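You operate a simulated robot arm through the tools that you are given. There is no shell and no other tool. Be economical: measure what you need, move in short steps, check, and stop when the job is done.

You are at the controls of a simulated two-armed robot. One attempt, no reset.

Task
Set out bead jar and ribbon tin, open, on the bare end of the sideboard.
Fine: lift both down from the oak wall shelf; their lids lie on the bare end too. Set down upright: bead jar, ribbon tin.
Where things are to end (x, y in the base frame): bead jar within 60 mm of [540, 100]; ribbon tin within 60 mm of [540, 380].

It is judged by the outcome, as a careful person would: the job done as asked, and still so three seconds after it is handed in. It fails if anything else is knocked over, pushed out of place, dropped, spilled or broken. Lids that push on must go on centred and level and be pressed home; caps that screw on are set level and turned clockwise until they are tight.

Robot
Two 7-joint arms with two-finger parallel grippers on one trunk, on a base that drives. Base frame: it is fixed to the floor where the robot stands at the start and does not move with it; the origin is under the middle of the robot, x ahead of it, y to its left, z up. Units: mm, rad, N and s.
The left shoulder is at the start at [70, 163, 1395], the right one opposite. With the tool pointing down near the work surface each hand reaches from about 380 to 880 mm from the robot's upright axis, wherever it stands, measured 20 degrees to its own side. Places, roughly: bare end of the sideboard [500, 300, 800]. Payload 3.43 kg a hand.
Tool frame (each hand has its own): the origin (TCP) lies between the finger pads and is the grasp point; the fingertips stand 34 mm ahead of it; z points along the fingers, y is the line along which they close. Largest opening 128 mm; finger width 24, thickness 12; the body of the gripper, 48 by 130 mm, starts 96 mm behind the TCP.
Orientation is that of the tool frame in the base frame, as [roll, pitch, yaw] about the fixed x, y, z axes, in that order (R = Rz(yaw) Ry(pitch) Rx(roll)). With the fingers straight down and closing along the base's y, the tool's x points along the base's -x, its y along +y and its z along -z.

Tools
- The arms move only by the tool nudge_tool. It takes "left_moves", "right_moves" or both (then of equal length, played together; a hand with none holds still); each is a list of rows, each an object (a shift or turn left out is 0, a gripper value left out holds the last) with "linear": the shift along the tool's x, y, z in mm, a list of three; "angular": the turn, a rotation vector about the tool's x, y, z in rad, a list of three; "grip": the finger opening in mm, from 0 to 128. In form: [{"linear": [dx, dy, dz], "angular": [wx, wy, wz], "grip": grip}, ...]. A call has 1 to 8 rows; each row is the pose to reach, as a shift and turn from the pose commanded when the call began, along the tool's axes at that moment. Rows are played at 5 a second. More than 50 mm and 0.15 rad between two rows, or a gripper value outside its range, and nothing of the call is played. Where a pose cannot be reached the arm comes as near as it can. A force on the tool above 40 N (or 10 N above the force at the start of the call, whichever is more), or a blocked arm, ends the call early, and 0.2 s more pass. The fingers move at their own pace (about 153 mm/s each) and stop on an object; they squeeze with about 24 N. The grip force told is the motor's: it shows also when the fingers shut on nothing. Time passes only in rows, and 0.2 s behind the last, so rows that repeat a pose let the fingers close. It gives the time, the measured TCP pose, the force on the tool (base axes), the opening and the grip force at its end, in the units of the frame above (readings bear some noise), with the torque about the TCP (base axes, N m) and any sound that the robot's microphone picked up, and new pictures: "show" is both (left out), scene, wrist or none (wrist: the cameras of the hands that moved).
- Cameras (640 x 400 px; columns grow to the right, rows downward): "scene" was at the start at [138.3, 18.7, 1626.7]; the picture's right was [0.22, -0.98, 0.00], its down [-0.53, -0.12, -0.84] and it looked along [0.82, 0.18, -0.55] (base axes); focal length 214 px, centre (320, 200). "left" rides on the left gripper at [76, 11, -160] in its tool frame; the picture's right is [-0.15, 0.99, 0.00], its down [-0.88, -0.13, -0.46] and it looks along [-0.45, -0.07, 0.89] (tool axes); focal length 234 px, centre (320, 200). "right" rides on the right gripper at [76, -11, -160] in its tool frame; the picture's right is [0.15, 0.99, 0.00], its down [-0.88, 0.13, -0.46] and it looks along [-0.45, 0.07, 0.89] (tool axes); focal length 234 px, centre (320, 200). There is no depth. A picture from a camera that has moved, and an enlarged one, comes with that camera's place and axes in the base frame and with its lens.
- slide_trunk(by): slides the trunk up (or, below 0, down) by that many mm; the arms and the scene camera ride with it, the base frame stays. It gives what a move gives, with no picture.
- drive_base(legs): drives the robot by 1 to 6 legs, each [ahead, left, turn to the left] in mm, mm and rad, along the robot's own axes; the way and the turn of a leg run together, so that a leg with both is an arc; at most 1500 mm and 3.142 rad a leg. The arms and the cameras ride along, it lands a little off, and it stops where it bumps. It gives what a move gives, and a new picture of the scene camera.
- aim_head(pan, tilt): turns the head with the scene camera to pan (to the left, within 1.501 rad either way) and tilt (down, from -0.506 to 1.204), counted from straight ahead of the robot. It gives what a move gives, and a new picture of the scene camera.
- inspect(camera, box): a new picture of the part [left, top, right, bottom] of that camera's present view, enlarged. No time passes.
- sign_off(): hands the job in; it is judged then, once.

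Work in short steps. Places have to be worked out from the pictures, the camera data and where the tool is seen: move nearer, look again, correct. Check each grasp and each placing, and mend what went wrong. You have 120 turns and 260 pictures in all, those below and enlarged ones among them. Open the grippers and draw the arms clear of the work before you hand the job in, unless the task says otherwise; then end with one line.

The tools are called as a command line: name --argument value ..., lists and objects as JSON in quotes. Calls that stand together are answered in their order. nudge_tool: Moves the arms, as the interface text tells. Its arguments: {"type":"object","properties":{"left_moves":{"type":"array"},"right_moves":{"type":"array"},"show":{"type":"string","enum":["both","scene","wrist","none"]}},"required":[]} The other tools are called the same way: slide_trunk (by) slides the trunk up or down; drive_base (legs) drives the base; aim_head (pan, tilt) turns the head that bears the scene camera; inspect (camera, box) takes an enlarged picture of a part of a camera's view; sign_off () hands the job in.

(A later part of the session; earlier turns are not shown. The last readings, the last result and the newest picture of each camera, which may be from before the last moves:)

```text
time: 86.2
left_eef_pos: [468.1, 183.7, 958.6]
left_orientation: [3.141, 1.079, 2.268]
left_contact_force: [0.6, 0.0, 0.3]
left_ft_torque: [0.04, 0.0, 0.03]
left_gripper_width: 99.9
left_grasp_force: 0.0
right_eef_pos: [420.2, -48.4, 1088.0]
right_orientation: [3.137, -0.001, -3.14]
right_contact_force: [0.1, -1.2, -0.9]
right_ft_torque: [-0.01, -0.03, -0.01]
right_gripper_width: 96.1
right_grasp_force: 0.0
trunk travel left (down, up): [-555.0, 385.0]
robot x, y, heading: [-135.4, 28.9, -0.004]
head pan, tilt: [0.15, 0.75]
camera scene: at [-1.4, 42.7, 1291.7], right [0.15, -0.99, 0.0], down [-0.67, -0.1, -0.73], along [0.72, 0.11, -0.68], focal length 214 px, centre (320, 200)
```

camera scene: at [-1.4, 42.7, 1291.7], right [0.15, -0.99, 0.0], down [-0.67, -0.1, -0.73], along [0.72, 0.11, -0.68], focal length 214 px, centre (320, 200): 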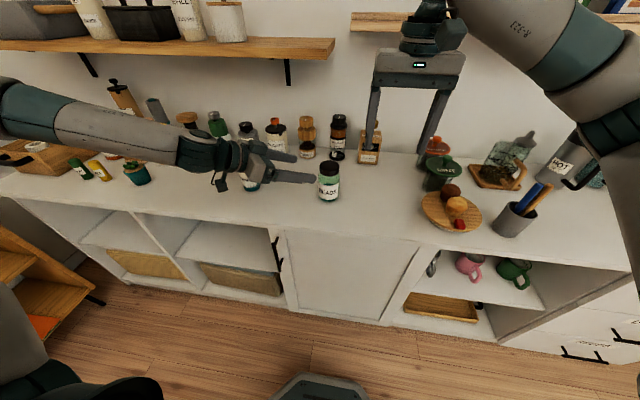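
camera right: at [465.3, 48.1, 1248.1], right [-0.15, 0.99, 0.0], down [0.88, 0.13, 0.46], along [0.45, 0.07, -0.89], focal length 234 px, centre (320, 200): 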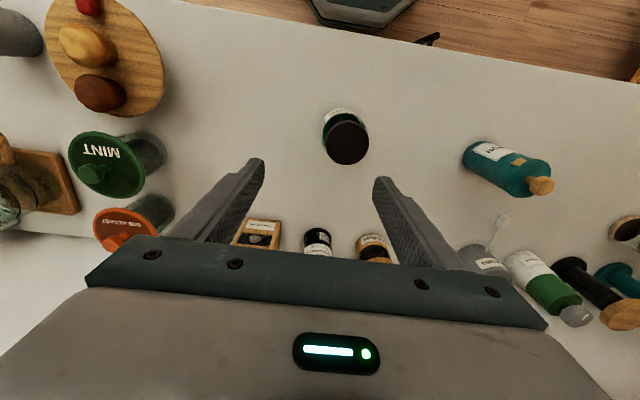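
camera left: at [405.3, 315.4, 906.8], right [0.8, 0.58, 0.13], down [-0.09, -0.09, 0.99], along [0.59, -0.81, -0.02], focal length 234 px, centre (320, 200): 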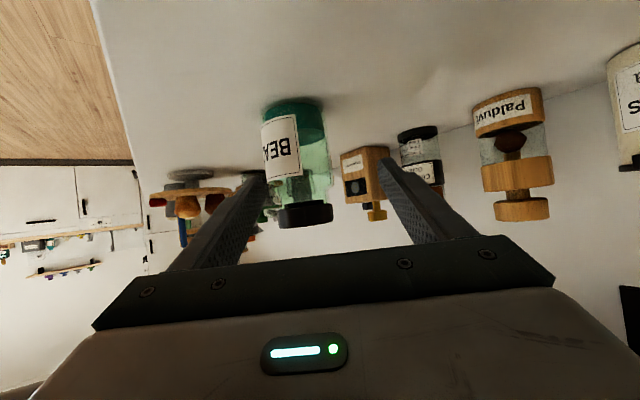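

nudge_tool --left_moves '[{"linear": [24, -1, 15]}, {"linear": [48, -2, 31]}, {"linear": [48, -2, 61]}, {"linear": [48, -2, 91]}, {"linear": [48, -2, 121]}, {"linear": [48, -2, 150]}]' --show "both"

```text
time: 87.6
left_eef_pos: [529.5, 111.2, 856.6]
left_orientation: [-3.141, 1.081, 2.269]
left_contact_force: [0.6, 0.0, 0.2]
left_ft_torque: [0.0, 0.01, 0.01]
left_gripper_width: 99.9
left_grasp_force: 0.0
left hand out of reach, approached as far as the arm can: row 6
right_eef_pos: [420.9, -47.9, 1089.3]
right_orientation: [3.14, 0.0, -3.14]
right_contact_force: [0.0, -0.1, 0.6]
right_ft_torque: [-0.02, 0.0, -0.01]
right_gripper_width: 95.8
right_grasp_force: 0.1
trunk travel left (down, up): [-555.0, 385.0]
robot x, y, heading: [-134.0, 33.3, 0.003]
head pan, tilt: [0.15, 0.75]
camera scene: at [-1.8, 43.8, 1291.7], right [0.15, -0.99, 0.0], down [-0.67, -0.1, -0.73], along [0.72, 0.11, -0.68], focal length 214 px, centre (320, 200)
camera left: at [425.7, 252.9, 864.4], right [0.8, 0.58, 0.13], down [-0.09, -0.09, 0.99], along [0.59, -0.81, -0.02], focal length 234 px, centre (320, 200)
```

scene: 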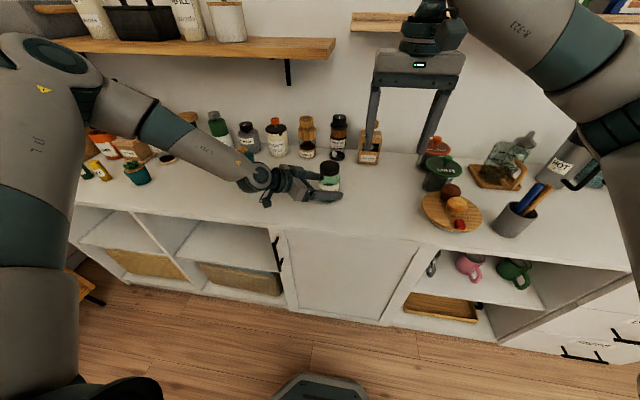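
left: 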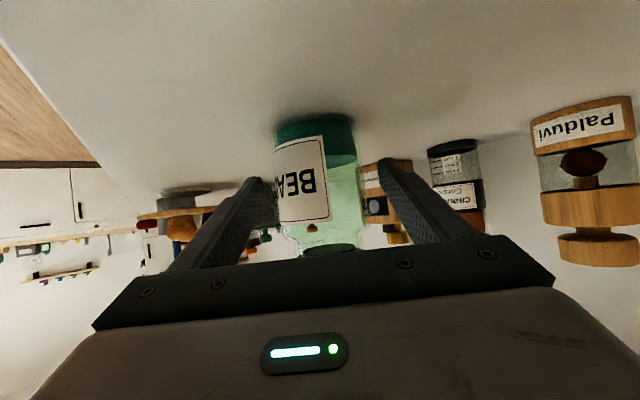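

The jar centre is ~15 mm ahead of the TCP but within the pads. Close the left hand.

nudge_tool --left_moves '[{"grip": 80}, {"grip": 50}, {"grip": 50}, {"grip": 50}]' --show "wrist"

inspect --camera "scene" --box '[230, 130, 390, 230]'

```text
time: 88.6
left_eef_pos: [528.9, 109.7, 855.9]
left_orientation: [3.141, 1.079, 2.269]
left_contact_force: [-1.2, -0.9, 0.6]
left_ft_torque: [0.05, -0.12, 0.03]
left_gripper_width: 70.4
left_grasp_force: 23.7
right_eef_pos: [420.5, -49.9, 1089.2]
right_orientation: [3.14, 0.001, -3.14]
right_contact_force: [-0.2, -0.1, 0.2]
right_ft_torque: [-0.03, 0.01, -0.04]
right_gripper_width: 95.9
right_grasp_force: 0.1
trunk travel left (down, up): [-555.0, 385.0]
robot x, y, heading: [-136.0, 32.0, -0.003]
head pan, tilt: [0.15, 0.75]
camera left: at [425.8, 252.3, 864.6], right [0.8, 0.58, 0.13], down [-0.09, -0.09, 0.99], along [0.59, -0.81, -0.02], focal length 234 px, centre (320, 200)
```

left: 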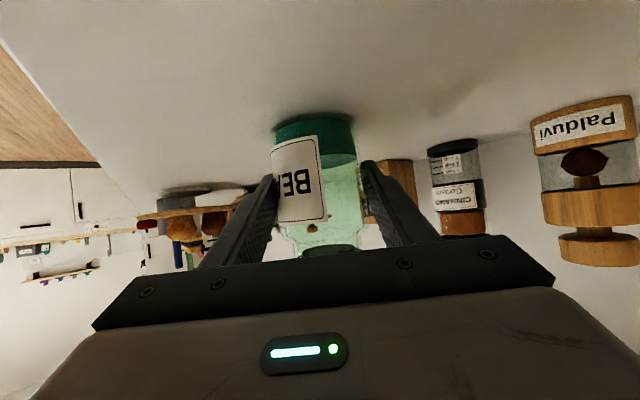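

```text
4.00 times, centred on (310, 180) of scene
camera zoom: at [-1.4, 43.0, 1291.7], right [0.15, -0.99, 0.0], down [-0.67, -0.1, -0.73], along [0.72, 0.11, -0.68], focal length 858 px, centre (360, 280)
```

zoom: 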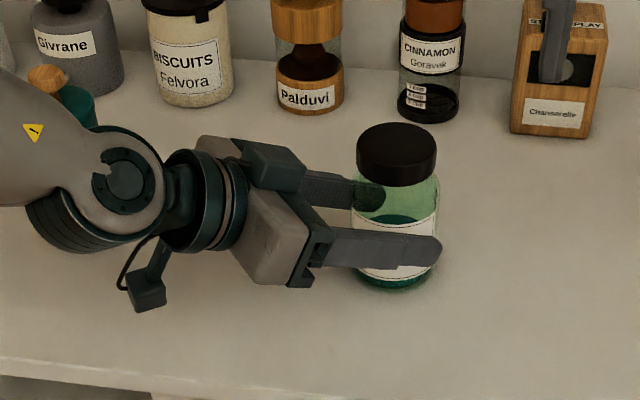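

The jar is firmly held upright. Bring the right hand above the cap while rotating its closing line clockwise, to leave room for counter-clockwise turning.

nudge_tool --right_moves '[{"linear": [-15, 18, 7], "angular": [0, 0, 0.14], "grip": 84}, {"linear": [-30, 37, 15], "angular": [0, 0, 0.28]}, {"linear": [-44, 55, 22], "angular": [0, 0, 0.42]}, {"linear": [-59, 74, 30], "angular": [0, 0, 0.56]}, {"linear": [-74, 92, 37], "angular": [0, 0, 0.7]}, {"linear": [-89, 110, 45], "angular": [0, 0, 0.84]}, {"linear": [-103, 129, 52], "angular": [0, 0, 0.98]}, {"linear": [-117, 147, 60], "angular": [0, 0, 1.12]}]' --show "both"

```text
time: 90.4
left_eef_pos: [528.7, 109.5, 855.4]
left_orientation: [3.14, 1.081, 2.267]
left_contact_force: [0.4, 2.3, 5.2]
left_ft_torque: [-0.06, -0.01, -0.02]
left_gripper_width: 66.2
left_grasp_force: 24.6
right_eef_pos: [537.0, 98.3, 1029.2]
right_orientation: [3.139, 0.0, 2.02]
right_contact_force: [-0.3, -0.5, -0.2]
right_ft_torque: [0.01, -0.01, 0.0]
right_gripper_width: 83.9
right_grasp_force: 0.1
trunk travel left (down, up): [-555.0, 385.0]
robot x, y, heading: [-136.3, 33.2, -0.005]
head pan, tilt: [0.15, 0.75]
camera scene: at [-1.6, 43.8, 1291.8], right [0.15, -0.99, 0.0], down [-0.67, -0.1, -0.73], along [0.72, 0.11, -0.68], focal length 214 px, centre (320, 200)
camera right: at [495.0, 162.3, 1188.5], right [0.83, 0.56, 0.0], down [0.5, -0.74, 0.45], along [0.26, -0.38, -0.89], focal length 234 px, centre (320, 200)
```

scene: 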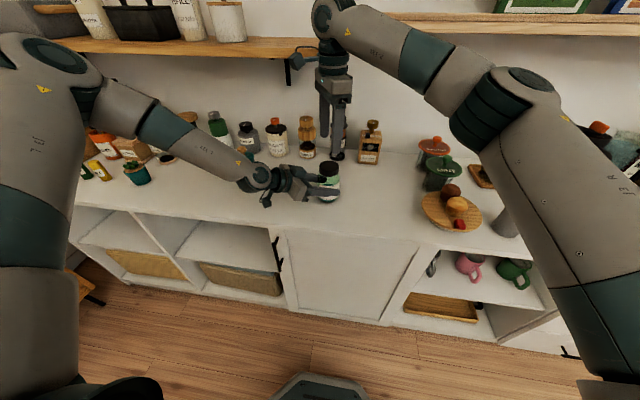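
right: 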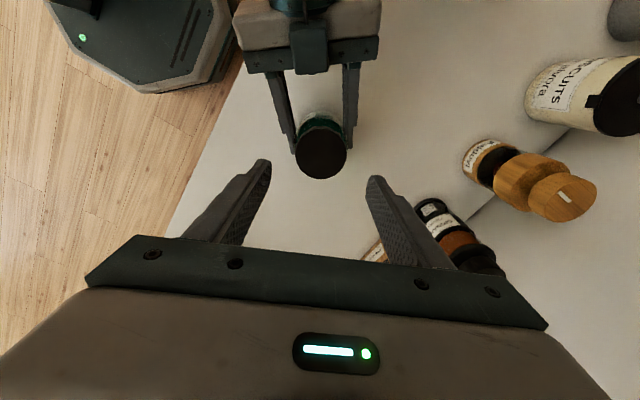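

The left grip is slipping outward (70→66 mm): the jar sits too near the pad ends. I open and nudge the base itself ~24 mm along the approach direction so the pads centre on the jar.

nudge_tool --left_moves '[{"grip": 100}, {"grip": 100}]' --show "none"

drive_base --legs '[[16, -19, 0]]'

inspect --camera "right" --box '[200, 0, 440, 240]'

```text
time: 91.0
left_eef_pos: [528.7, 110.7, 855.5]
left_orientation: [-3.141, 1.079, 2.269]
left_contact_force: [0.0, 0.0, -0.5]
left_ft_torque: [-0.02, 0.02, 0.04]
left_gripper_width: 100.2
left_grasp_force: 0.0
right_eef_pos: [537.7, 98.6, 1029.7]
right_orientation: [3.139, -0.002, 2.019]
right_contact_force: [-0.5, 0.2, -0.2]
right_ft_torque: [0.03, -0.02, 0.0]
right_gripper_width: 84.0
right_grasp_force: 0.0
trunk travel left (down, up): [-555.0, 385.0]
robot x, y, heading: [-136.7, 31.4, 0.0]
head pan, tilt: [0.15, 0.75]
```

```text
time: 91.8
left_eef_pos: [544.1, 92.9, 855.3]
left_orientation: [3.141, 1.081, 2.27]
left_contact_force: [-0.5, -1.2, 0.6]
left_ft_torque: [0.0, 0.0, 0.04]
left_gripper_width: 100.0
left_grasp_force: 0.2
right_eef_pos: [551.1, 81.2, 1030.3]
right_orientation: [3.14, -0.002, 2.022]
right_contact_force: [0.5, -0.1, -0.5]
right_ft_torque: [0.03, 0.01, -0.02]
right_gripper_width: 84.0
right_grasp_force: 0.1
trunk travel left (down, up): [-555.0, 385.0]
robot x, y, heading: [-120.2, 14.4, -0.004]
head pan, tilt: [0.15, 0.75]
camera scene: at [13.3, 25.5, 1291.9], right [0.15, -0.99, 0.0], down [-0.67, -0.1, -0.73], along [0.72, 0.11, -0.68], focal length 214 px, centre (320, 200)
```

scene: 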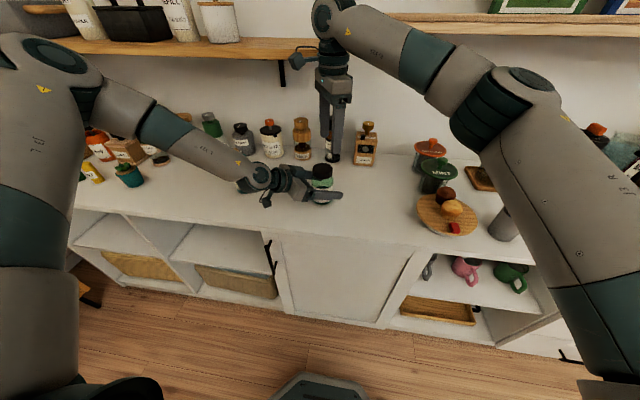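

```text
1.67 times, centred on (320, 120) of right
camera zoom: at [509.4, 144.1, 1189.0], right [0.83, 0.56, 0.0], down [0.5, -0.74, 0.45], along [0.26, -0.37, -0.89], focal length 390 px, centre (320, 333)
```

zoom: 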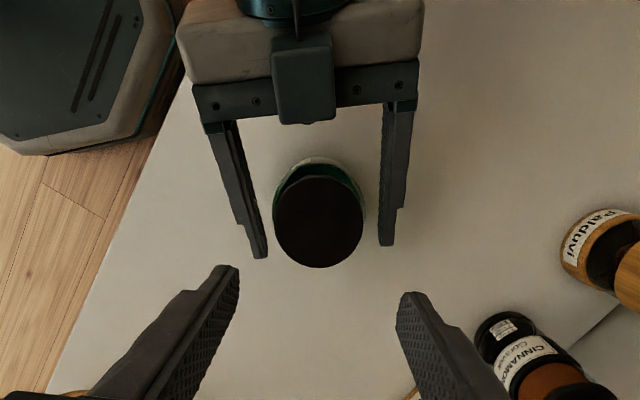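

Now the jar is ~10 mm inside the pads. Close the left hand and check it holds.

nudge_tool --left_moves '[{"grip": 80}, {"grip": 50}, {"grip": 50}, {"grip": 50}, {"grip": 50}, {"grip": 50}]' --show "none"

inspect --camera "right" --box '[200, 0, 440, 240]'

```text
time: 93.2
left_eef_pos: [545.0, 92.5, 856.0]
left_orientation: [-3.139, 1.078, 2.27]
left_contact_force: [-0.2, 0.6, -0.2]
left_ft_torque: [0.08, 0.03, 0.03]
left_gripper_width: 66.4
left_grasp_force: 24.3
right_eef_pos: [553.5, 81.8, 1029.3]
right_orientation: [3.141, 0.0, 2.024]
right_contact_force: [0.5, 0.2, -0.3]
right_ft_torque: [0.02, -0.03, -0.01]
right_gripper_width: 83.9
right_grasp_force: 0.1
trunk travel left (down, up): [-555.0, 385.0]
robot x, y, heading: [-119.2, 12.6, -0.003]
head pan, tilt: [0.15, 0.75]
```

```text
1.67 times, centred on (320, 120) of right
camera zoom: at [510.1, 143.6, 1188.6], right [0.83, 0.56, 0.0], down [0.5, -0.74, 0.45], along [0.26, -0.37, -0.89], focal length 390 px, centre (320, 333)
```

zoom: 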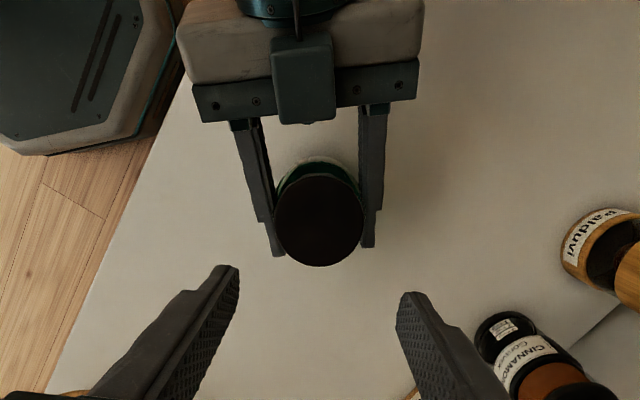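

Grip steady (flats at 66 mm). Centre the right hand on the cap at ≈(539,101) and descend so the tips just reach the cap's lower edge (TCP z≈927).

nudge_tool --right_moves '[{"linear": [12, -2, 15]}, {"linear": [23, -4, 30]}, {"linear": [23, -4, 50]}, {"linear": [23, -4, 70]}, {"linear": [23, -4, 85]}, {"linear": [23, -4, 85]}]' --show "both"

inspect --camera "scene" --box '[270, 110, 380, 220]'

```text
time: 94.6
left_eef_pos: [545.6, 92.2, 855.1]
left_orientation: [-3.14, 1.078, 2.269]
left_contact_force: [0.5, -0.3, -0.3]
left_ft_torque: [0.01, -0.06, 0.03]
left_gripper_width: 66.3
left_grasp_force: 24.2
right_eef_pos: [538.5, 99.7, 943.1]
right_orientation: [3.139, -0.001, 2.024]
right_contact_force: [0.1, 0.2, -0.5]
right_ft_torque: [0.01, -0.01, 0.03]
right_gripper_width: 84.0
right_grasp_force: 0.1
trunk travel left (down, up): [-555.0, 385.0]
robot x, y, heading: [-119.5, 15.0, 0.0]
head pan, tilt: [0.15, 0.75]
camera scene: at [14.1, 24.7, 1291.7], right [0.15, -0.99, 0.0], down [-0.67, -0.1, -0.73], along [0.72, 0.11, -0.68], focal length 214 px, centre (320, 200)
camera right: at [496.1, 163.0, 1102.8], right [0.83, 0.56, 0.0], down [0.5, -0.74, 0.45], along [0.26, -0.37, -0.89], focal length 234 px, centre (320, 200)
```

scene: 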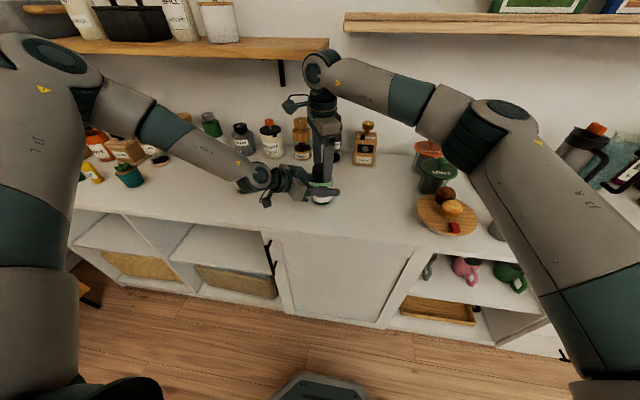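
right: 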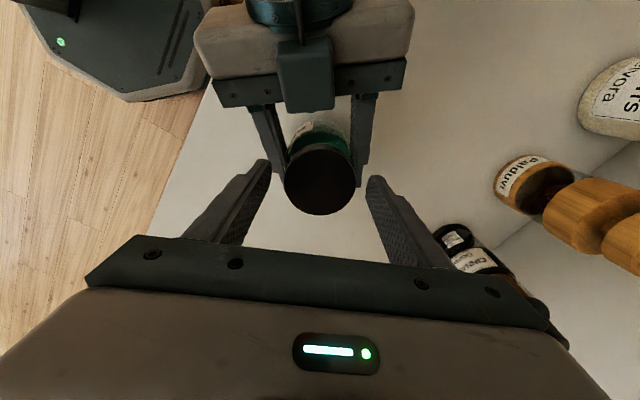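

```text
3.64 times, centred on (325, 165) of scene
camera zoom: at [14.1, 24.7, 1291.7], right [0.15, -0.99, 0.0], down [-0.67, -0.1, -0.73], along [0.72, 0.11, -0.68], focal length 780 px, centre (302, 327)
```

zoom: 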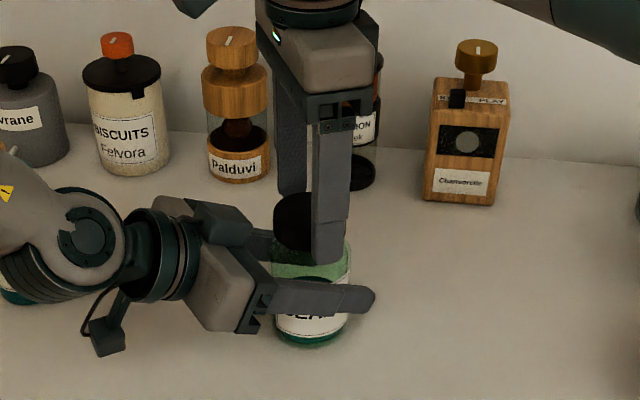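

Aligned with the cap. Lower 10 mm and close on it.

nudge_tool --right_moves '[{"linear": [2, 0, 5]}, {"linear": [2, 0, 11]}, {"linear": [2, 0, 11], "grip": 66}, {"linear": [2, 0, 11], "grip": 40}, {"linear": [2, 0, 11], "grip": 40}, {"linear": [2, 0, 11], "grip": 40}]' --show "wrist"

```text
time: 96.0
left_eef_pos: [544.8, 93.0, 855.4]
left_orientation: [-3.139, 1.08, 2.269]
left_contact_force: [0.2, -0.3, -0.1]
left_ft_torque: [0.0, -0.03, 0.0]
left_gripper_width: 66.5
left_grasp_force: 23.7
right_eef_pos: [538.5, 101.5, 932.6]
right_orientation: [3.139, -0.002, 2.023]
right_contact_force: [-0.4, -0.3, -0.1]
right_ft_torque: [-0.03, 0.0, -0.02]
right_gripper_width: 57.8
right_grasp_force: 23.8
trunk travel left (down, up): [-555.0, 385.0]
robot x, y, heading: [-121.0, 12.2, 0.001]
head pan, tilt: [0.15, 0.75]
camera right: at [495.5, 164.4, 1092.2], right [0.83, 0.56, 0.0], down [0.5, -0.74, 0.45], along [0.26, -0.37, -0.89], focal length 234 px, centre (320, 200)
```

right: 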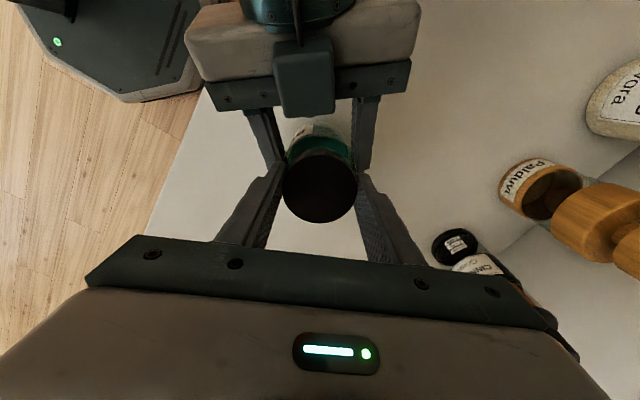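

Cap gripped (57.8 mm). Turn counter-clockwise (negative about the downward tool axis), watching torque.

nudge_tool --right_moves '[{"angular": [0, 0, -0.08]}, {"angular": [0, 0, -0.16]}, {"angular": [0, 0, -0.24]}, {"angular": [0, 0, -0.32]}]' --show "wrist"

```text
time: 97.0
left_eef_pos: [545.8, 93.7, 855.8]
left_orientation: [3.141, 1.077, 2.272]
left_contact_force: [6.7, 1.3, 0.8]
left_ft_torque: [-0.04, 0.31, -0.01]
left_gripper_width: 66.1
left_grasp_force: 23.8
right_eef_pos: [537.2, 100.9, 934.2]
right_orientation: [3.14, -0.002, 2.342]
right_contact_force: [-7.1, -1.5, 0.7]
right_ft_torque: [-0.12, 0.2, -0.03]
right_gripper_width: 58.0
right_grasp_force: 24.2
trunk travel left (down, up): [-555.0, 385.0]
robot x, y, heading: [-117.7, 14.1, 0.003]
head pan, tilt: [0.15, 0.75]
camera right: at [477.8, 147.6, 1092.2], right [0.61, 0.8, 0.0], down [0.71, -0.54, 0.45], along [0.36, -0.27, -0.89], focal length 234 px, centre (320, 200)
```

right: 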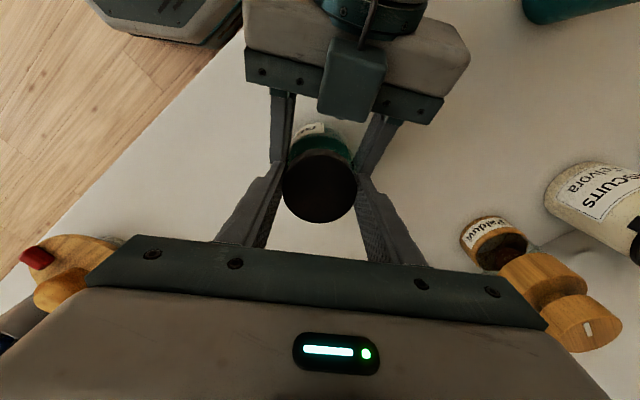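

nudge_tool --right_moves '[{"angular": [0, 0, -0.13]}, {"angular": [0, 0, -0.26]}, {"angular": [0, 0, -0.39]}, {"angular": [0, 0, -0.52]}, {"linear": [0, 0, -0.5], "angular": [0, 0, -0.65]}, {"linear": [0, 0, -0.5], "angular": [0, 0, -0.78]}]' --show "both"

inspect --camera "scene" --box '[270, 110, 380, 220]'

```text
time: 98.4
left_eef_pos: [544.7, 94.2, 855.5]
left_orientation: [3.141, 1.078, 2.272]
left_contact_force: [18.7, 14.4, -1.4]
left_ft_torque: [-0.68, 0.66, -0.18]
left_gripper_width: 66.4
left_grasp_force: 23.9
right_eef_pos: [537.7, 100.0, 934.1]
right_orientation: [-3.14, -0.002, 3.124]
right_contact_force: [-17.3, -15.3, 0.0]
right_ft_torque: [-0.49, 0.63, -0.02]
right_gripper_width: 58.3
right_grasp_force: 24.4
trunk travel left (down, up): [-555.0, 385.0]
robot x, y, heading: [-118.2, 13.0, 0.003]
head pan, tilt: [0.15, 0.75]
camera scene: at [14.3, 24.8, 1291.7], right [0.15, -0.99, 0.0], down [-0.67, -0.1, -0.73], along [0.72, 0.11, -0.68], focal length 214 px, centre (320, 200)
camera right: at [463.1, 90.7, 1092.7], right [-0.13, 0.99, 0.0], down [0.88, 0.12, 0.45], along [0.45, 0.06, -0.89], focal length 234 px, centre (320, 200)
```

scene: 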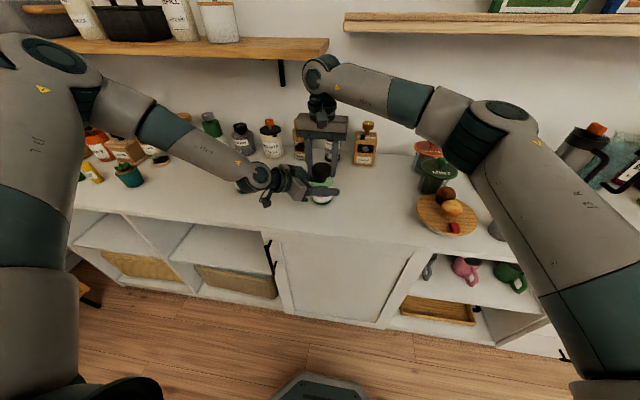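
right: 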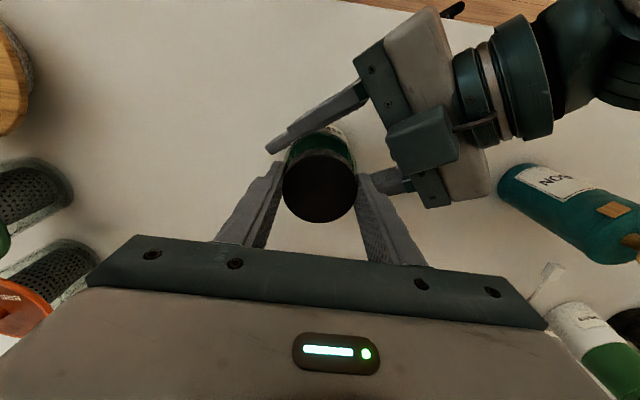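

```text
3.64 times, centred on (325, 165) of scene
camera zoom: at [14.3, 24.8, 1291.7], right [0.15, -0.99, 0.0], down [-0.67, -0.1, -0.73], along [0.72, 0.11, -0.68], focal length 780 px, centre (302, 327)
```

zoom: 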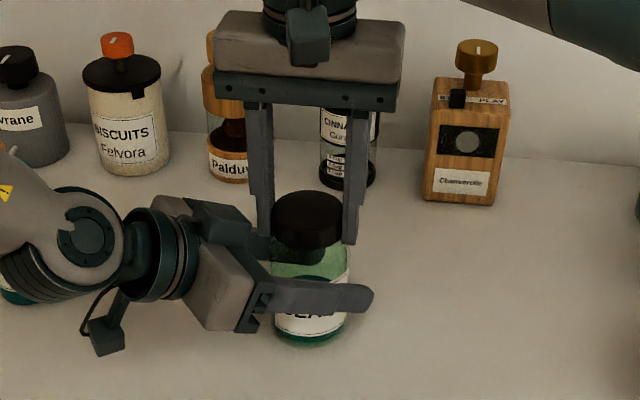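

Lateral load built up because the axes differ by a few mm. Release the cap, rotate back clockwise, and take a fresh grip for a second stroke.

nudge_tool --right_moves '[{"grip": 78}, {"grip": 78, "angular": [0, 0, 0.12]}, {"angular": [0, 0, 0.26]}, {"angular": [0, 0, 0.4]}, {"angular": [0, 0, 0.54]}, {"angular": [0, 0, 0.68]}, {"angular": [0, 0, 0.82]}, {"angular": [0, 0, 0.96]}]' --show "none"

inspect --camera "right" --box '[220, 60, 420, 240]'

```text
time: 100.2
left_eef_pos: [545.6, 91.9, 856.4]
left_orientation: [-3.139, 1.079, 2.271]
left_contact_force: [-0.2, -1.1, -0.2]
left_ft_torque: [-0.02, -0.01, -0.01]
left_gripper_width: 66.3
left_grasp_force: 23.9
right_eef_pos: [539.1, 100.0, 934.3]
right_orientation: [3.14, -0.003, 2.161]
right_contact_force: [0.5, -0.6, -0.2]
right_ft_torque: [-0.01, 0.0, -0.02]
right_gripper_width: 77.7
right_grasp_force: 0.0
trunk travel left (down, up): [-555.0, 385.0]
robot x, y, heading: [-119.5, 11.7, -0.002]
head pan, tilt: [0.15, 0.75]
```

```text
2.22 times, centred on (320, 150) of right
camera zoom: at [487.5, 157.7, 1093.2], right [0.74, 0.67, 0.0], down [0.6, -0.66, 0.45], along [0.31, -0.34, -0.89], focal length 520 px, centre (320, 311)
```

zoom: 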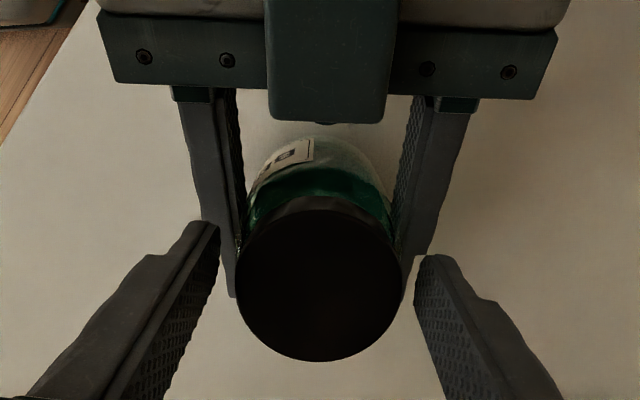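

Cap centre ≈(540,100), aligned with the TCP. Grip and turn again.

nudge_tool --right_moves '[{"grip": 40}, {"grip": 40}, {"grip": 40}, {"angular": [0, 0, -0.14]}, {"angular": [0, 0, -0.28]}, {"angular": [0, 0, -0.42]}, {"angular": [0, 0, -0.56]}, {"angular": [0, 0, -0.7]}]' --show "none"

inspect --camera "right" --box '[220, 60, 420, 240]'

```text
time: 102.0
left_eef_pos: [544.4, 91.5, 855.6]
left_orientation: [3.141, 1.078, 2.273]
left_contact_force: [11.6, 11.2, -1.8]
left_ft_torque: [-0.66, 0.41, -0.13]
left_gripper_width: 66.6
left_grasp_force: 23.4
right_eef_pos: [538.0, 101.3, 933.9]
right_orientation: [3.139, 0.001, 2.866]
right_contact_force: [-12.3, -12.0, 4.0]
right_ft_torque: [-0.31, 0.4, -0.02]
right_gripper_width: 58.4
right_grasp_force: 23.9
trunk travel left (down, up): [-555.0, 385.0]
robot x, y, heading: [-119.7, 11.6, 0.004]
head pan, tilt: [0.15, 0.75]
```

```text
2.22 times, centred on (320, 150) of right
camera zoom: at [462.8, 110.7, 1093.1], right [0.13, 0.99, 0.0], down [0.88, -0.12, 0.46], along [0.45, -0.06, -0.89], focal length 520 px, centre (320, 311)
```

zoom: 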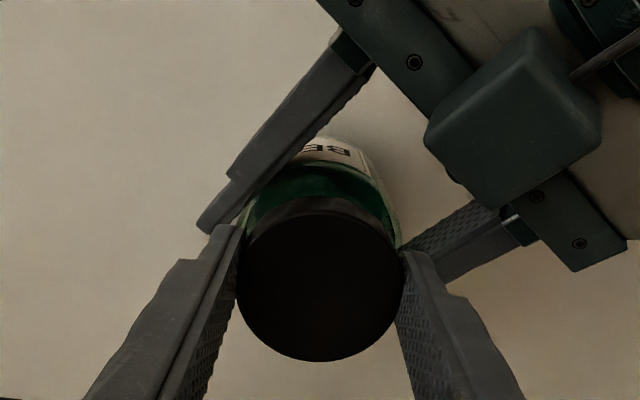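

There's an upward push on the hand, so the cap is likely climbing. Release, turn back and re-centre by ~3 mm to cut the side load, then another stroke with a little lift.

nudge_tool --right_moves '[{"grip": 78}, {"grip": 78}, {"linear": [-2.3, -1.9, -0.5], "angular": [0, 0, 0.14]}, {"linear": [-2.3, -1.9, -0.5], "angular": [0, 0, 0.28]}, {"linear": [-2.3, -1.9, -0.5], "angular": [0, 0, 0.42]}, {"linear": [-2.3, -1.9, -0.5], "angular": [0, 0, 0.56]}, {"linear": [-2.3, -1.9, -0.5], "angular": [0, 0, 0.7]}, {"linear": [-2.3, -1.9, -0.5], "angular": [0, 0, 0.84]}]' --show "none"

nudge_tool --right_moves '[{"grip": 40}, {"grip": 40}, {"grip": 40}, {"angular": [0, 0, -0.14]}, {"angular": [0, 0, -0.28]}, {"linear": [0, 0, -0.3], "angular": [0, 0, -0.42]}, {"linear": [0, 0, -0.5], "angular": [0, 0, -0.56]}, {"linear": [0, 0, -0.6], "angular": [0, 0, -0.7]}]' --show "none"

```text
time: 103.8
left_eef_pos: [544.3, 93.7, 855.0]
left_orientation: [-3.141, 1.078, 2.268]
left_contact_force: [-0.4, -0.2, 0.2]
left_ft_torque: [0.01, -0.08, 0.03]
left_gripper_width: 66.1
left_grasp_force: 23.8
right_eef_pos: [539.8, 98.1, 934.4]
right_orientation: [3.139, -0.002, 2.02]
right_contact_force: [0.1, 1.5, 0.0]
right_ft_torque: [0.03, 0.02, 0.0]
right_gripper_width: 78.0
right_grasp_force: 0.0
trunk travel left (down, up): [-555.0, 385.0]
robot x, y, heading: [-117.9, 16.9, 0.003]
head pan, tilt: [0.15, 0.75]
```

```text
time: 105.6
left_eef_pos: [544.5, 92.2, 854.6]
left_orientation: [-3.14, 1.078, 2.269]
left_contact_force: [1.0, 2.1, 0.4]
left_ft_torque: [-0.06, -0.19, 0.03]
left_gripper_width: 66.2
left_grasp_force: 24.2
right_eef_pos: [540.1, 99.9, 935.4]
right_orientation: [3.14, -0.002, 2.724]
right_contact_force: [-1.9, -1.0, 0.0]
right_ft_torque: [-0.02, 0.23, -0.05]
right_gripper_width: 58.0
right_grasp_force: 23.9
trunk travel left (down, up): [-555.0, 385.0]
robot x, y, heading: [-119.9, 10.9, 0.003]
head pan, tilt: [0.15, 0.75]
```

Side load is gone with the new centring. Finish the stroke, then test with a small lift.

nudge_tool --right_moves '[{"angular": [0, 0, -0.14]}, {"angular": [0, 0, -0.28]}, {"linear": [0, 0, -0.3], "angular": [0, 0, -0.42]}, {"linear": [0, 0, -1], "angular": [0, 0, -0.42]}, {"linear": [0, 0, -2], "angular": [0, 0, -0.42]}]' --show "none"

inspect --camera "scene" --box '[270, 110, 380, 220]'

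```text
time: 106.8
left_eef_pos: [545.0, 91.3, 855.9]
left_orientation: [-3.137, 1.082, 2.269]
left_contact_force: [-1.9, 1.7, 3.2]
left_ft_torque: [-0.05, -0.02, -0.01]
left_gripper_width: 66.3
left_grasp_force: 23.6
right_eef_pos: [540.2, 98.8, 936.6]
right_orientation: [3.138, 0.0, -3.141]
right_contact_force: [1.2, -1.4, -6.7]
right_ft_torque: [-0.03, -0.12, 0.0]
right_gripper_width: 58.3
right_grasp_force: 24.3
trunk travel left (down, up): [-555.0, 385.0]
robot x, y, heading: [-121.8, 12.8, 0.002]
head pan, tilt: [0.15, 0.75]
```

```text
3.64 times, centred on (325, 165) of scene
camera zoom: at [14.3, 24.8, 1291.7], right [0.15, -0.99, 0.0], down [-0.67, -0.1, -0.73], along [0.72, 0.11, -0.68], focal length 780 px, centre (302, 327)
```

zoom: 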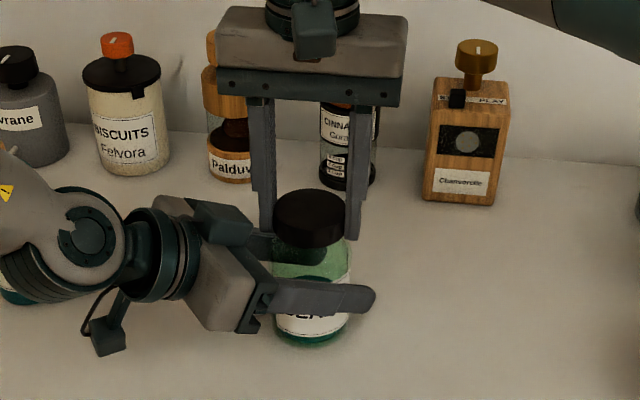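

Still threaded (pulls −6.7 N). More strokes.

nudge_tool --right_moves '[{"linear": [0, 0, 1.2], "grip": 78}, {"linear": [0, 0, 1.2], "grip": 78}, {"linear": [0, 0, 1.2], "angular": [0, 0, 0.15]}, {"linear": [0, 0, 1.2], "angular": [0, 0, 0.3]}, {"linear": [0, 0, 1.2], "angular": [0, 0, 0.45]}, {"linear": [0, 0, 1.2], "angular": [0, 0, 0.6]}, {"linear": [0, 0, 1.2], "angular": [0, 0, 0.75]}, {"linear": [0, 0, 1.2], "angular": [0, 0, 0.9]}]' --show "none"

nudge_tool --right_moves '[{"linear": [0, 0, 0], "angular": [0, 0, 0.15]}, {"angular": [0, 0, 0.15], "grip": 40}, {"angular": [0, 0, 0.15], "grip": 40}, {"angular": [0, 0, 0.15], "grip": 40}, {"angular": [0, 0, 0.01]}, {"angular": [0, 0, -0.13]}, {"linear": [0, 0, -0.2], "angular": [0, 0, -0.27]}, {"linear": [0, 0, -0.4], "angular": [0, 0, -0.41]}]' --show "none"

nudge_tool --right_moves '[{"linear": [0, 0, -0.1], "angular": [0, 0, -0.14]}, {"linear": [0, 0, -0.2], "angular": [0, 0, -0.28]}, {"linear": [0, 0, -0.3], "angular": [0, 0, -0.42]}, {"linear": [0, 0, -0.4], "angular": [0, 0, -0.56]}]' --show "none"

```text
time: 108.6
left_eef_pos: [545.5, 91.8, 856.1]
left_orientation: [-3.14, 1.08, 2.269]
left_contact_force: [-0.5, -0.3, -0.2]
left_ft_torque: [-0.01, -0.02, 0.04]
left_gripper_width: 66.4
left_grasp_force: 23.7
right_eef_pos: [539.8, 99.3, 936.9]
right_orientation: [3.139, -0.001, 2.242]
right_contact_force: [-0.6, -0.1, -0.4]
right_ft_torque: [0.02, -0.02, -0.02]
right_gripper_width: 78.0
right_grasp_force: 0.0
trunk travel left (down, up): [-555.0, 385.0]
robot x, y, heading: [-118.4, 14.3, -0.003]
head pan, tilt: [0.15, 0.75]
```

```text
time: 110.4
left_eef_pos: [544.5, 92.5, 856.0]
left_orientation: [-3.139, 1.079, 2.27]
left_contact_force: [-1.2, 0.0, 0.8]
left_ft_torque: [-0.02, -0.01, -0.02]
left_gripper_width: 66.3
left_grasp_force: 23.9
right_eef_pos: [539.0, 98.3, 935.6]
right_orientation: [3.138, 0.0, 2.655]
right_contact_force: [-0.3, 0.2, -0.3]
right_ft_torque: [0.02, -0.01, 0.02]
right_gripper_width: 58.2
right_grasp_force: 23.7
trunk travel left (down, up): [-555.0, 385.0]
robot x, y, heading: [-119.8, 14.9, -0.0]
head pan, tilt: [0.15, 0.75]
```

```text
time: 111.4
left_eef_pos: [545.1, 92.3, 855.0]
left_orientation: [-3.141, 1.078, 2.27]
left_contact_force: [-0.5, 0.2, -0.2]
left_ft_torque: [-0.05, -0.05, -0.04]
left_gripper_width: 66.2
left_grasp_force: 24.2
right_eef_pos: [539.7, 99.4, 936.5]
right_orientation: [3.141, -0.001, -3.071]
right_contact_force: [0.5, -0.2, -0.1]
right_ft_torque: [-0.01, -0.01, 0.02]
right_gripper_width: 58.3
right_grasp_force: 24.0
trunk travel left (down, up): [-555.0, 385.0]
robot x, y, heading: [-121.6, 13.9, -0.003]
head pan, tilt: [0.15, 0.75]
```

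Forces are now practically zero — the cap may be free. Lift gently.

nudge_tool --right_moves '[{"linear": [0, 0, -1]}, {"linear": [0, 0, -3]}, {"linear": [0, 0, -6]}, {"linear": [0, 0, -10]}]' --show "none"

inspect --camera "scene" --box '[270, 110, 380, 220]'

```text
time: 112.4
left_eef_pos: [545.9, 91.2, 855.5]
left_orientation: [-3.14, 1.08, 2.269]
left_contact_force: [-1.2, 0.4, 0.4]
left_ft_torque: [0.0, 0.02, 0.01]
left_gripper_width: 66.4
left_grasp_force: 23.7
right_eef_pos: [539.4, 99.5, 946.7]
right_orientation: [3.14, -0.001, -3.07]
right_contact_force: [-0.3, -0.5, -0.4]
right_ft_torque: [0.03, 0.02, 0.02]
right_gripper_width: 58.1
right_grasp_force: 23.7
trunk travel left (down, up): [-555.0, 385.0]
robot x, y, heading: [-119.7, 12.6, -0.0]
head pan, tilt: [0.15, 0.75]
```

```text
3.64 times, centred on (325, 165) of scene
camera zoom: at [14.2, 24.8, 1291.7], right [0.15, -0.99, 0.0], down [-0.67, -0.1, -0.73], along [0.72, 0.11, -0.68], focal length 780 px, centre (302, 327)
```

zoom: 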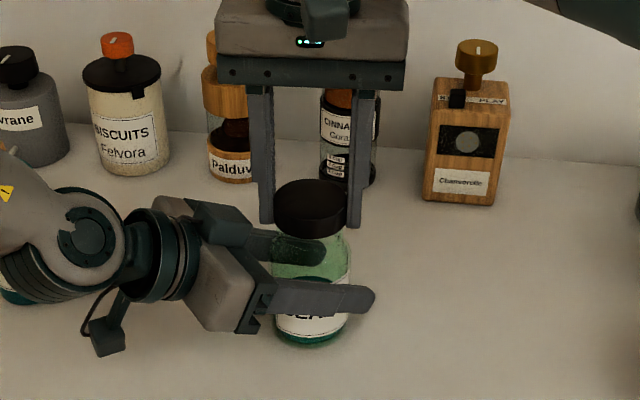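

The cap is off. Raise it well clear, then release the jar with the left hand and back that hand out along its axis.

nudge_tool --right_moves '[{"linear": [0, 0, -15]}, {"linear": [0, 0, -35]}, {"linear": [0, 0, -55]}, {"linear": [0, 0, -75]}, {"linear": [0, 0, -80]}, {"linear": [0, 0, -80]}, {"linear": [0, 0, -80]}, {"linear": [0, 0, -80]}]' --left_moves '[{"grip": 66}, {"grip": 72}, {"grip": 100}, {"grip": 100}, {"linear": [0, 0, -20], "grip": 100}, {"linear": [0, 0, -45]}, {"linear": [0, 0, -75]}, {"linear": [0, 0, -105]}]' --show "both"

```text
time: 114.2
left_eef_pos: [483.4, 164.4, 905.0]
left_orientation: [-3.14, 1.08, 2.269]
left_contact_force: [0.7, 0.6, 1.1]
left_ft_torque: [0.04, 0.0, 0.02]
left_gripper_width: 99.9
left_grasp_force: 0.0
right_eef_pos: [539.1, 98.0, 1027.7]
right_orientation: [3.14, 0.002, -3.071]
right_contact_force: [-0.1, -0.2, -0.8]
right_ft_torque: [-0.01, -0.01, 0.02]
right_gripper_width: 57.9
right_grasp_force: 23.8
trunk travel left (down, up): [-555.0, 385.0]
robot x, y, heading: [-117.1, 12.9, 0.001]
head pan, tilt: [0.15, 0.75]
camera scene: at [12.9, 25.5, 1291.8], right [0.15, -0.99, 0.0], down [-0.67, -0.1, -0.73], along [0.72, 0.11, -0.68], focal length 214 px, centre (320, 200)
camera right: at [464.2, 82.0, 1186.2], right [-0.22, 0.98, 0.0], down [0.87, 0.19, 0.46], along [0.45, 0.1, -0.89], focal length 234 px, centre (320, 200)
camera left: at [380.7, 306.3, 914.7], right [0.8, 0.58, 0.13], down [-0.09, -0.09, 0.99], along [0.59, -0.81, -0.02], focal length 234 px, centre (320, 200)
```

scene: 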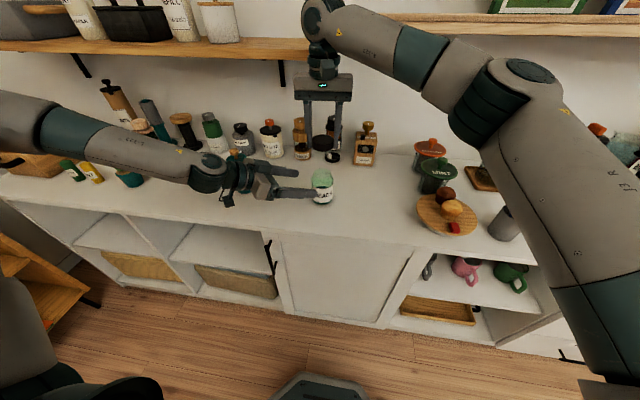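
right: 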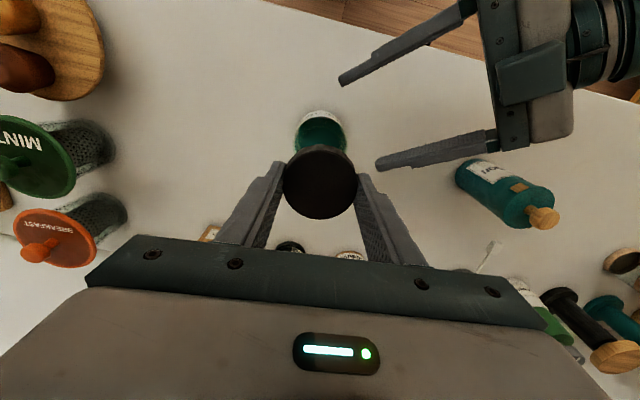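
left: 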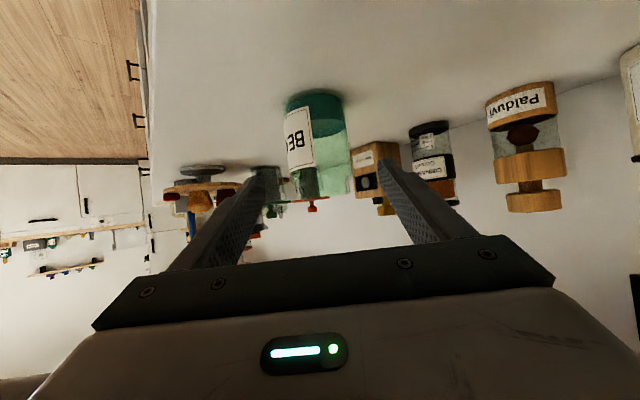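

Jar is open and upright. Retract the left hand toward the robot and raise the cap a bit, then drive left so the tin can be worked the same way.

nudge_tool --right_moves '[{"linear": [0, 0, -10]}, {"linear": [0, 0, -20]}, {"linear": [0, 0, -30]}, {"linear": [0, 0, -40]}]' --left_moves '[{"linear": [-6, -19, -21]}, {"linear": [-11, -38, -42]}, {"linear": [-17, -58, -64]}, {"linear": [-22, -77, -85]}]' --show "none"

drive_base --legs '[[0, 280, 0]]'

```text
time: 115.2
left_eef_pos: [386.4, 163.9, 965.0]
left_orientation: [-3.141, 1.081, 2.269]
left_contact_force: [-0.2, 0.7, 0.7]
left_ft_torque: [-0.01, -0.03, 0.0]
left_gripper_width: 100.0
left_grasp_force: 0.2
right_eef_pos: [538.8, 99.0, 1066.8]
right_orientation: [3.139, 0.001, -3.07]
right_contact_force: [-0.4, 0.2, 0.1]
right_ft_torque: [-0.01, 0.01, 0.0]
right_gripper_width: 58.3
right_grasp_force: 23.9
trunk travel left (down, up): [-555.0, 385.0]
robot x, y, heading: [-116.6, 12.4, -0.003]
head pan, tilt: [0.15, 0.75]
```

```text
time: 117.1
left_eef_pos: [386.8, 440.8, 964.1]
left_orientation: [-3.139, 1.078, 2.269]
left_contact_force: [-0.5, 0.3, -0.5]
left_ft_torque: [-0.02, 0.0, 0.0]
left_gripper_width: 100.1
left_grasp_force: 0.0
right_eef_pos: [539.0, 374.8, 1066.7]
right_orientation: [-3.141, -0.002, -3.07]
right_contact_force: [0.5, 0.2, -0.4]
right_ft_torque: [0.01, 0.03, 0.01]
right_gripper_width: 58.4
right_grasp_force: 24.1
trunk travel left (down, up): [-555.0, 385.0]
robot x, y, heading: [-119.5, 289.4, 0.002]
head pan, tilt: [0.15, 0.75]
camera scene: at [13.7, 301.8, 1291.7], right [0.15, -0.99, 0.0], down [-0.67, -0.1, -0.73], along [0.72, 0.11, -0.68], focal length 214 px, centre (320, 200)
```

scene: 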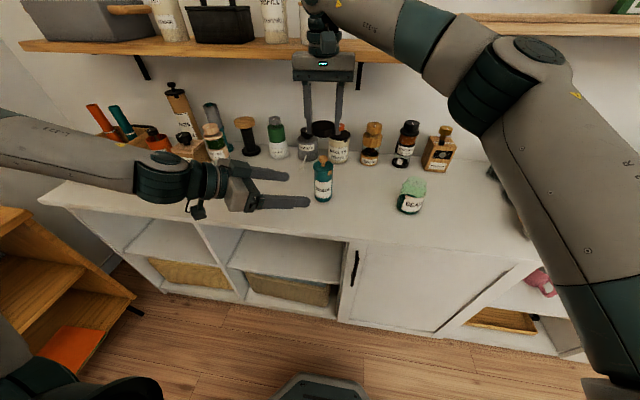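

Carry the cap to a free spot between jar and tin, (560,238).

nudge_tool --right_moves '[{"linear": [-3, -35, 0]}, {"linear": [-6, -70, 0]}, {"linear": [-9, -105, 0]}, {"linear": [-11, -138, 0]}, {"linear": [-11, -138, 40]}, {"linear": [-11, -138, 80]}, {"linear": [-11, -138, 120]}, {"linear": [-11, -138, 160]}]' --show "none"

nudge_tool --right_moves '[{"linear": [0, 0, 25]}, {"linear": [0, 0, 45]}, {"linear": [0, 0, 58]}, {"linear": [0, 0, 61]}]' --show "both"

```text
time: 118.9
left_eef_pos: [389.5, 439.7, 964.5]
left_orientation: [-3.137, 1.078, 2.266]
left_contact_force: [-0.3, 0.8, -1.0]
left_ft_torque: [0.01, -0.02, -0.01]
left_gripper_width: 100.0
left_grasp_force: 0.0
right_eef_pos: [560.8, 238.5, 905.0]
right_orientation: [3.137, 0.001, -3.072]
right_contact_force: [-0.3, -0.1, -0.9]
right_ft_torque: [0.02, 0.02, 0.02]
right_gripper_width: 58.4
right_grasp_force: 23.6
trunk travel left (down, up): [-555.0, 385.0]
robot x, y, heading: [-117.3, 291.3, 0.003]
head pan, tilt: [0.15, 0.75]
```

```text
time: 119.9
left_eef_pos: [387.6, 439.5, 964.2]
left_orientation: [-3.139, 1.08, 2.268]
left_contact_force: [0.8, 0.0, -0.4]
left_ft_torque: [-0.02, 0.0, 0.02]
left_gripper_width: 100.2
left_grasp_force: 0.0
right_eef_pos: [560.2, 238.0, 845.5]
right_orientation: [3.14, 0.0, -3.071]
right_contact_force: [0.9, -0.4, -0.4]
right_ft_torque: [0.03, 0.01, 0.03]
right_gripper_width: 58.5
right_grasp_force: 24.2
trunk travel left (down, up): [-555.0, 385.0]
robot x, y, heading: [-117.7, 292.9, -0.003]
head pan, tilt: [0.15, 0.75]
camera scene: at [13.6, 301.3, 1291.7], right [0.15, -0.99, 0.0], down [-0.67, -0.1, -0.73], along [0.72, 0.11, -0.68], focal length 214 px, centre (320, 200)
camera right: at [485.5, 221.6, 1004.4], right [-0.22, 0.98, 0.0], down [0.87, 0.19, 0.46], along [0.45, 0.1, -0.89], focal length 234 px, centre (320, 200)
```

scene: 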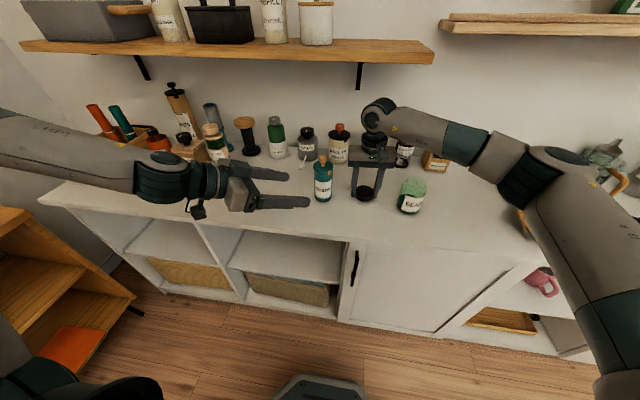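
right: 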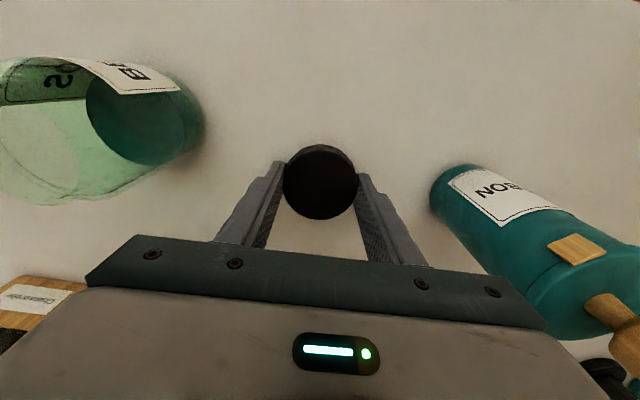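

Near the surface now; touch down in 1–2 mm steps.

nudge_tool --right_moves '[{"linear": [0, 0, 2]}, {"linear": [0, 0, 4]}, {"linear": [0, 0, 6]}]' --show "none"

nudge_tool --right_moves '[{"linear": [0, 0, 1]}, {"linear": [0, 0, 2]}, {"linear": [0, 0, 3]}]' --show "none"

```text
time: 120.7
left_eef_pos: [387.7, 440.9, 964.6]
left_orientation: [-3.14, 1.079, 2.27]
left_contact_force: [-0.7, -0.8, 0.8]
left_ft_torque: [-0.04, -0.01, -0.05]
left_gripper_width: 99.8
left_grasp_force: 0.1
right_eef_pos: [561.5, 237.7, 839.3]
right_orientation: [3.137, 0.001, -3.069]
right_contact_force: [-0.2, -0.4, -1.3]
right_ft_torque: [0.0, 0.0, 0.01]
right_gripper_width: 58.1
right_grasp_force: 24.2
trunk travel left (down, up): [-555.0, 385.0]
robot x, y, heading: [-121.4, 288.5, 0.004]
head pan, tilt: [0.15, 0.75]
```

```text
time: 121.5
left_eef_pos: [387.5, 440.9, 965.7]
left_orientation: [-3.141, 1.078, 2.269]
left_contact_force: [-0.3, -0.4, -0.3]
left_ft_torque: [-0.02, 0.0, -0.01]
left_gripper_width: 99.9
left_grasp_force: 0.1
right_eef_pos: [560.0, 238.4, 835.5]
right_orientation: [3.138, 0.0, -3.071]
right_contact_force: [-1.1, -0.5, -0.2]
right_ft_torque: [-0.02, 0.02, 0.04]
right_gripper_width: 58.1
right_grasp_force: 23.9
trunk travel left (down, up): [-555.0, 385.0]
robot x, y, heading: [-119.0, 294.6, 0.001]
head pan, tilt: [0.15, 0.75]
```

nudge_tool --right_moves '[{"linear": [0, 0, 1]}, {"linear": [0, 0, 1.5]}]' --show "none"

```text
time: 122.1
left_eef_pos: [387.1, 440.2, 964.2]
left_orientation: [-3.141, 1.078, 2.269]
left_contact_force: [-0.3, 0.0, 0.7]
left_ft_torque: [0.0, -0.03, -0.03]
left_gripper_width: 100.1
left_grasp_force: 0.0
right_eef_pos: [560.7, 238.0, 834.6]
right_orientation: [3.138, -0.001, -3.07]
right_contact_force: [0.5, -0.2, -0.9]
right_ft_torque: [0.0, -0.02, 0.01]
right_gripper_width: 58.1
right_grasp_force: 24.0
trunk travel left (down, up): [-555.0, 385.0]
robot x, y, heading: [-121.2, 289.8, -0.002]
head pan, tilt: [0.15, 0.75]
```

nudge_tool --right_moves '[{"linear": [0, 0, 0.8]}, {"linear": [0, 0, 1.5]}]' --show "none"

inspect --camera "scene" --box '[335, 160, 395, 210]'

```text
time: 122.7
left_eef_pos: [387.6, 441.2, 964.6]
left_orientation: [-3.14, 1.077, 2.267]
left_contact_force: [0.8, 0.2, -0.6]
left_ft_torque: [-0.01, 0.01, 0.01]
left_gripper_width: 99.7
left_grasp_force: 0.1
right_eef_pos: [561.0, 238.4, 834.6]
right_orientation: [3.139, 0.003, -3.071]
right_contact_force: [0.6, -0.4, 3.7]
right_ft_torque: [-0.16, -0.01, 0.03]
right_gripper_width: 58.4
right_grasp_force: 24.5
trunk travel left (down, up): [-555.0, 385.0]
robot x, y, heading: [-117.7, 287.6, 0.001]
head pan, tilt: [0.15, 0.75]
```

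```text
8.00 times, centred on (365, 185) of scene
camera zoom: at [13.4, 301.4, 1291.8], right [0.15, -0.99, 0.0], down [-0.67, -0.1, -0.73], along [0.72, 0.11, -0.68], focal length 1716 px, centre (-40, 320)
```

zoom: 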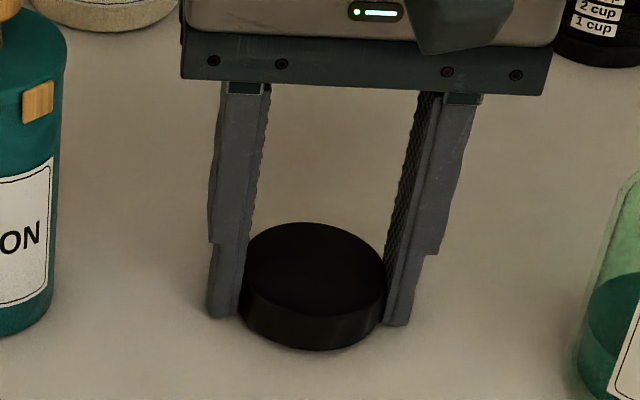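

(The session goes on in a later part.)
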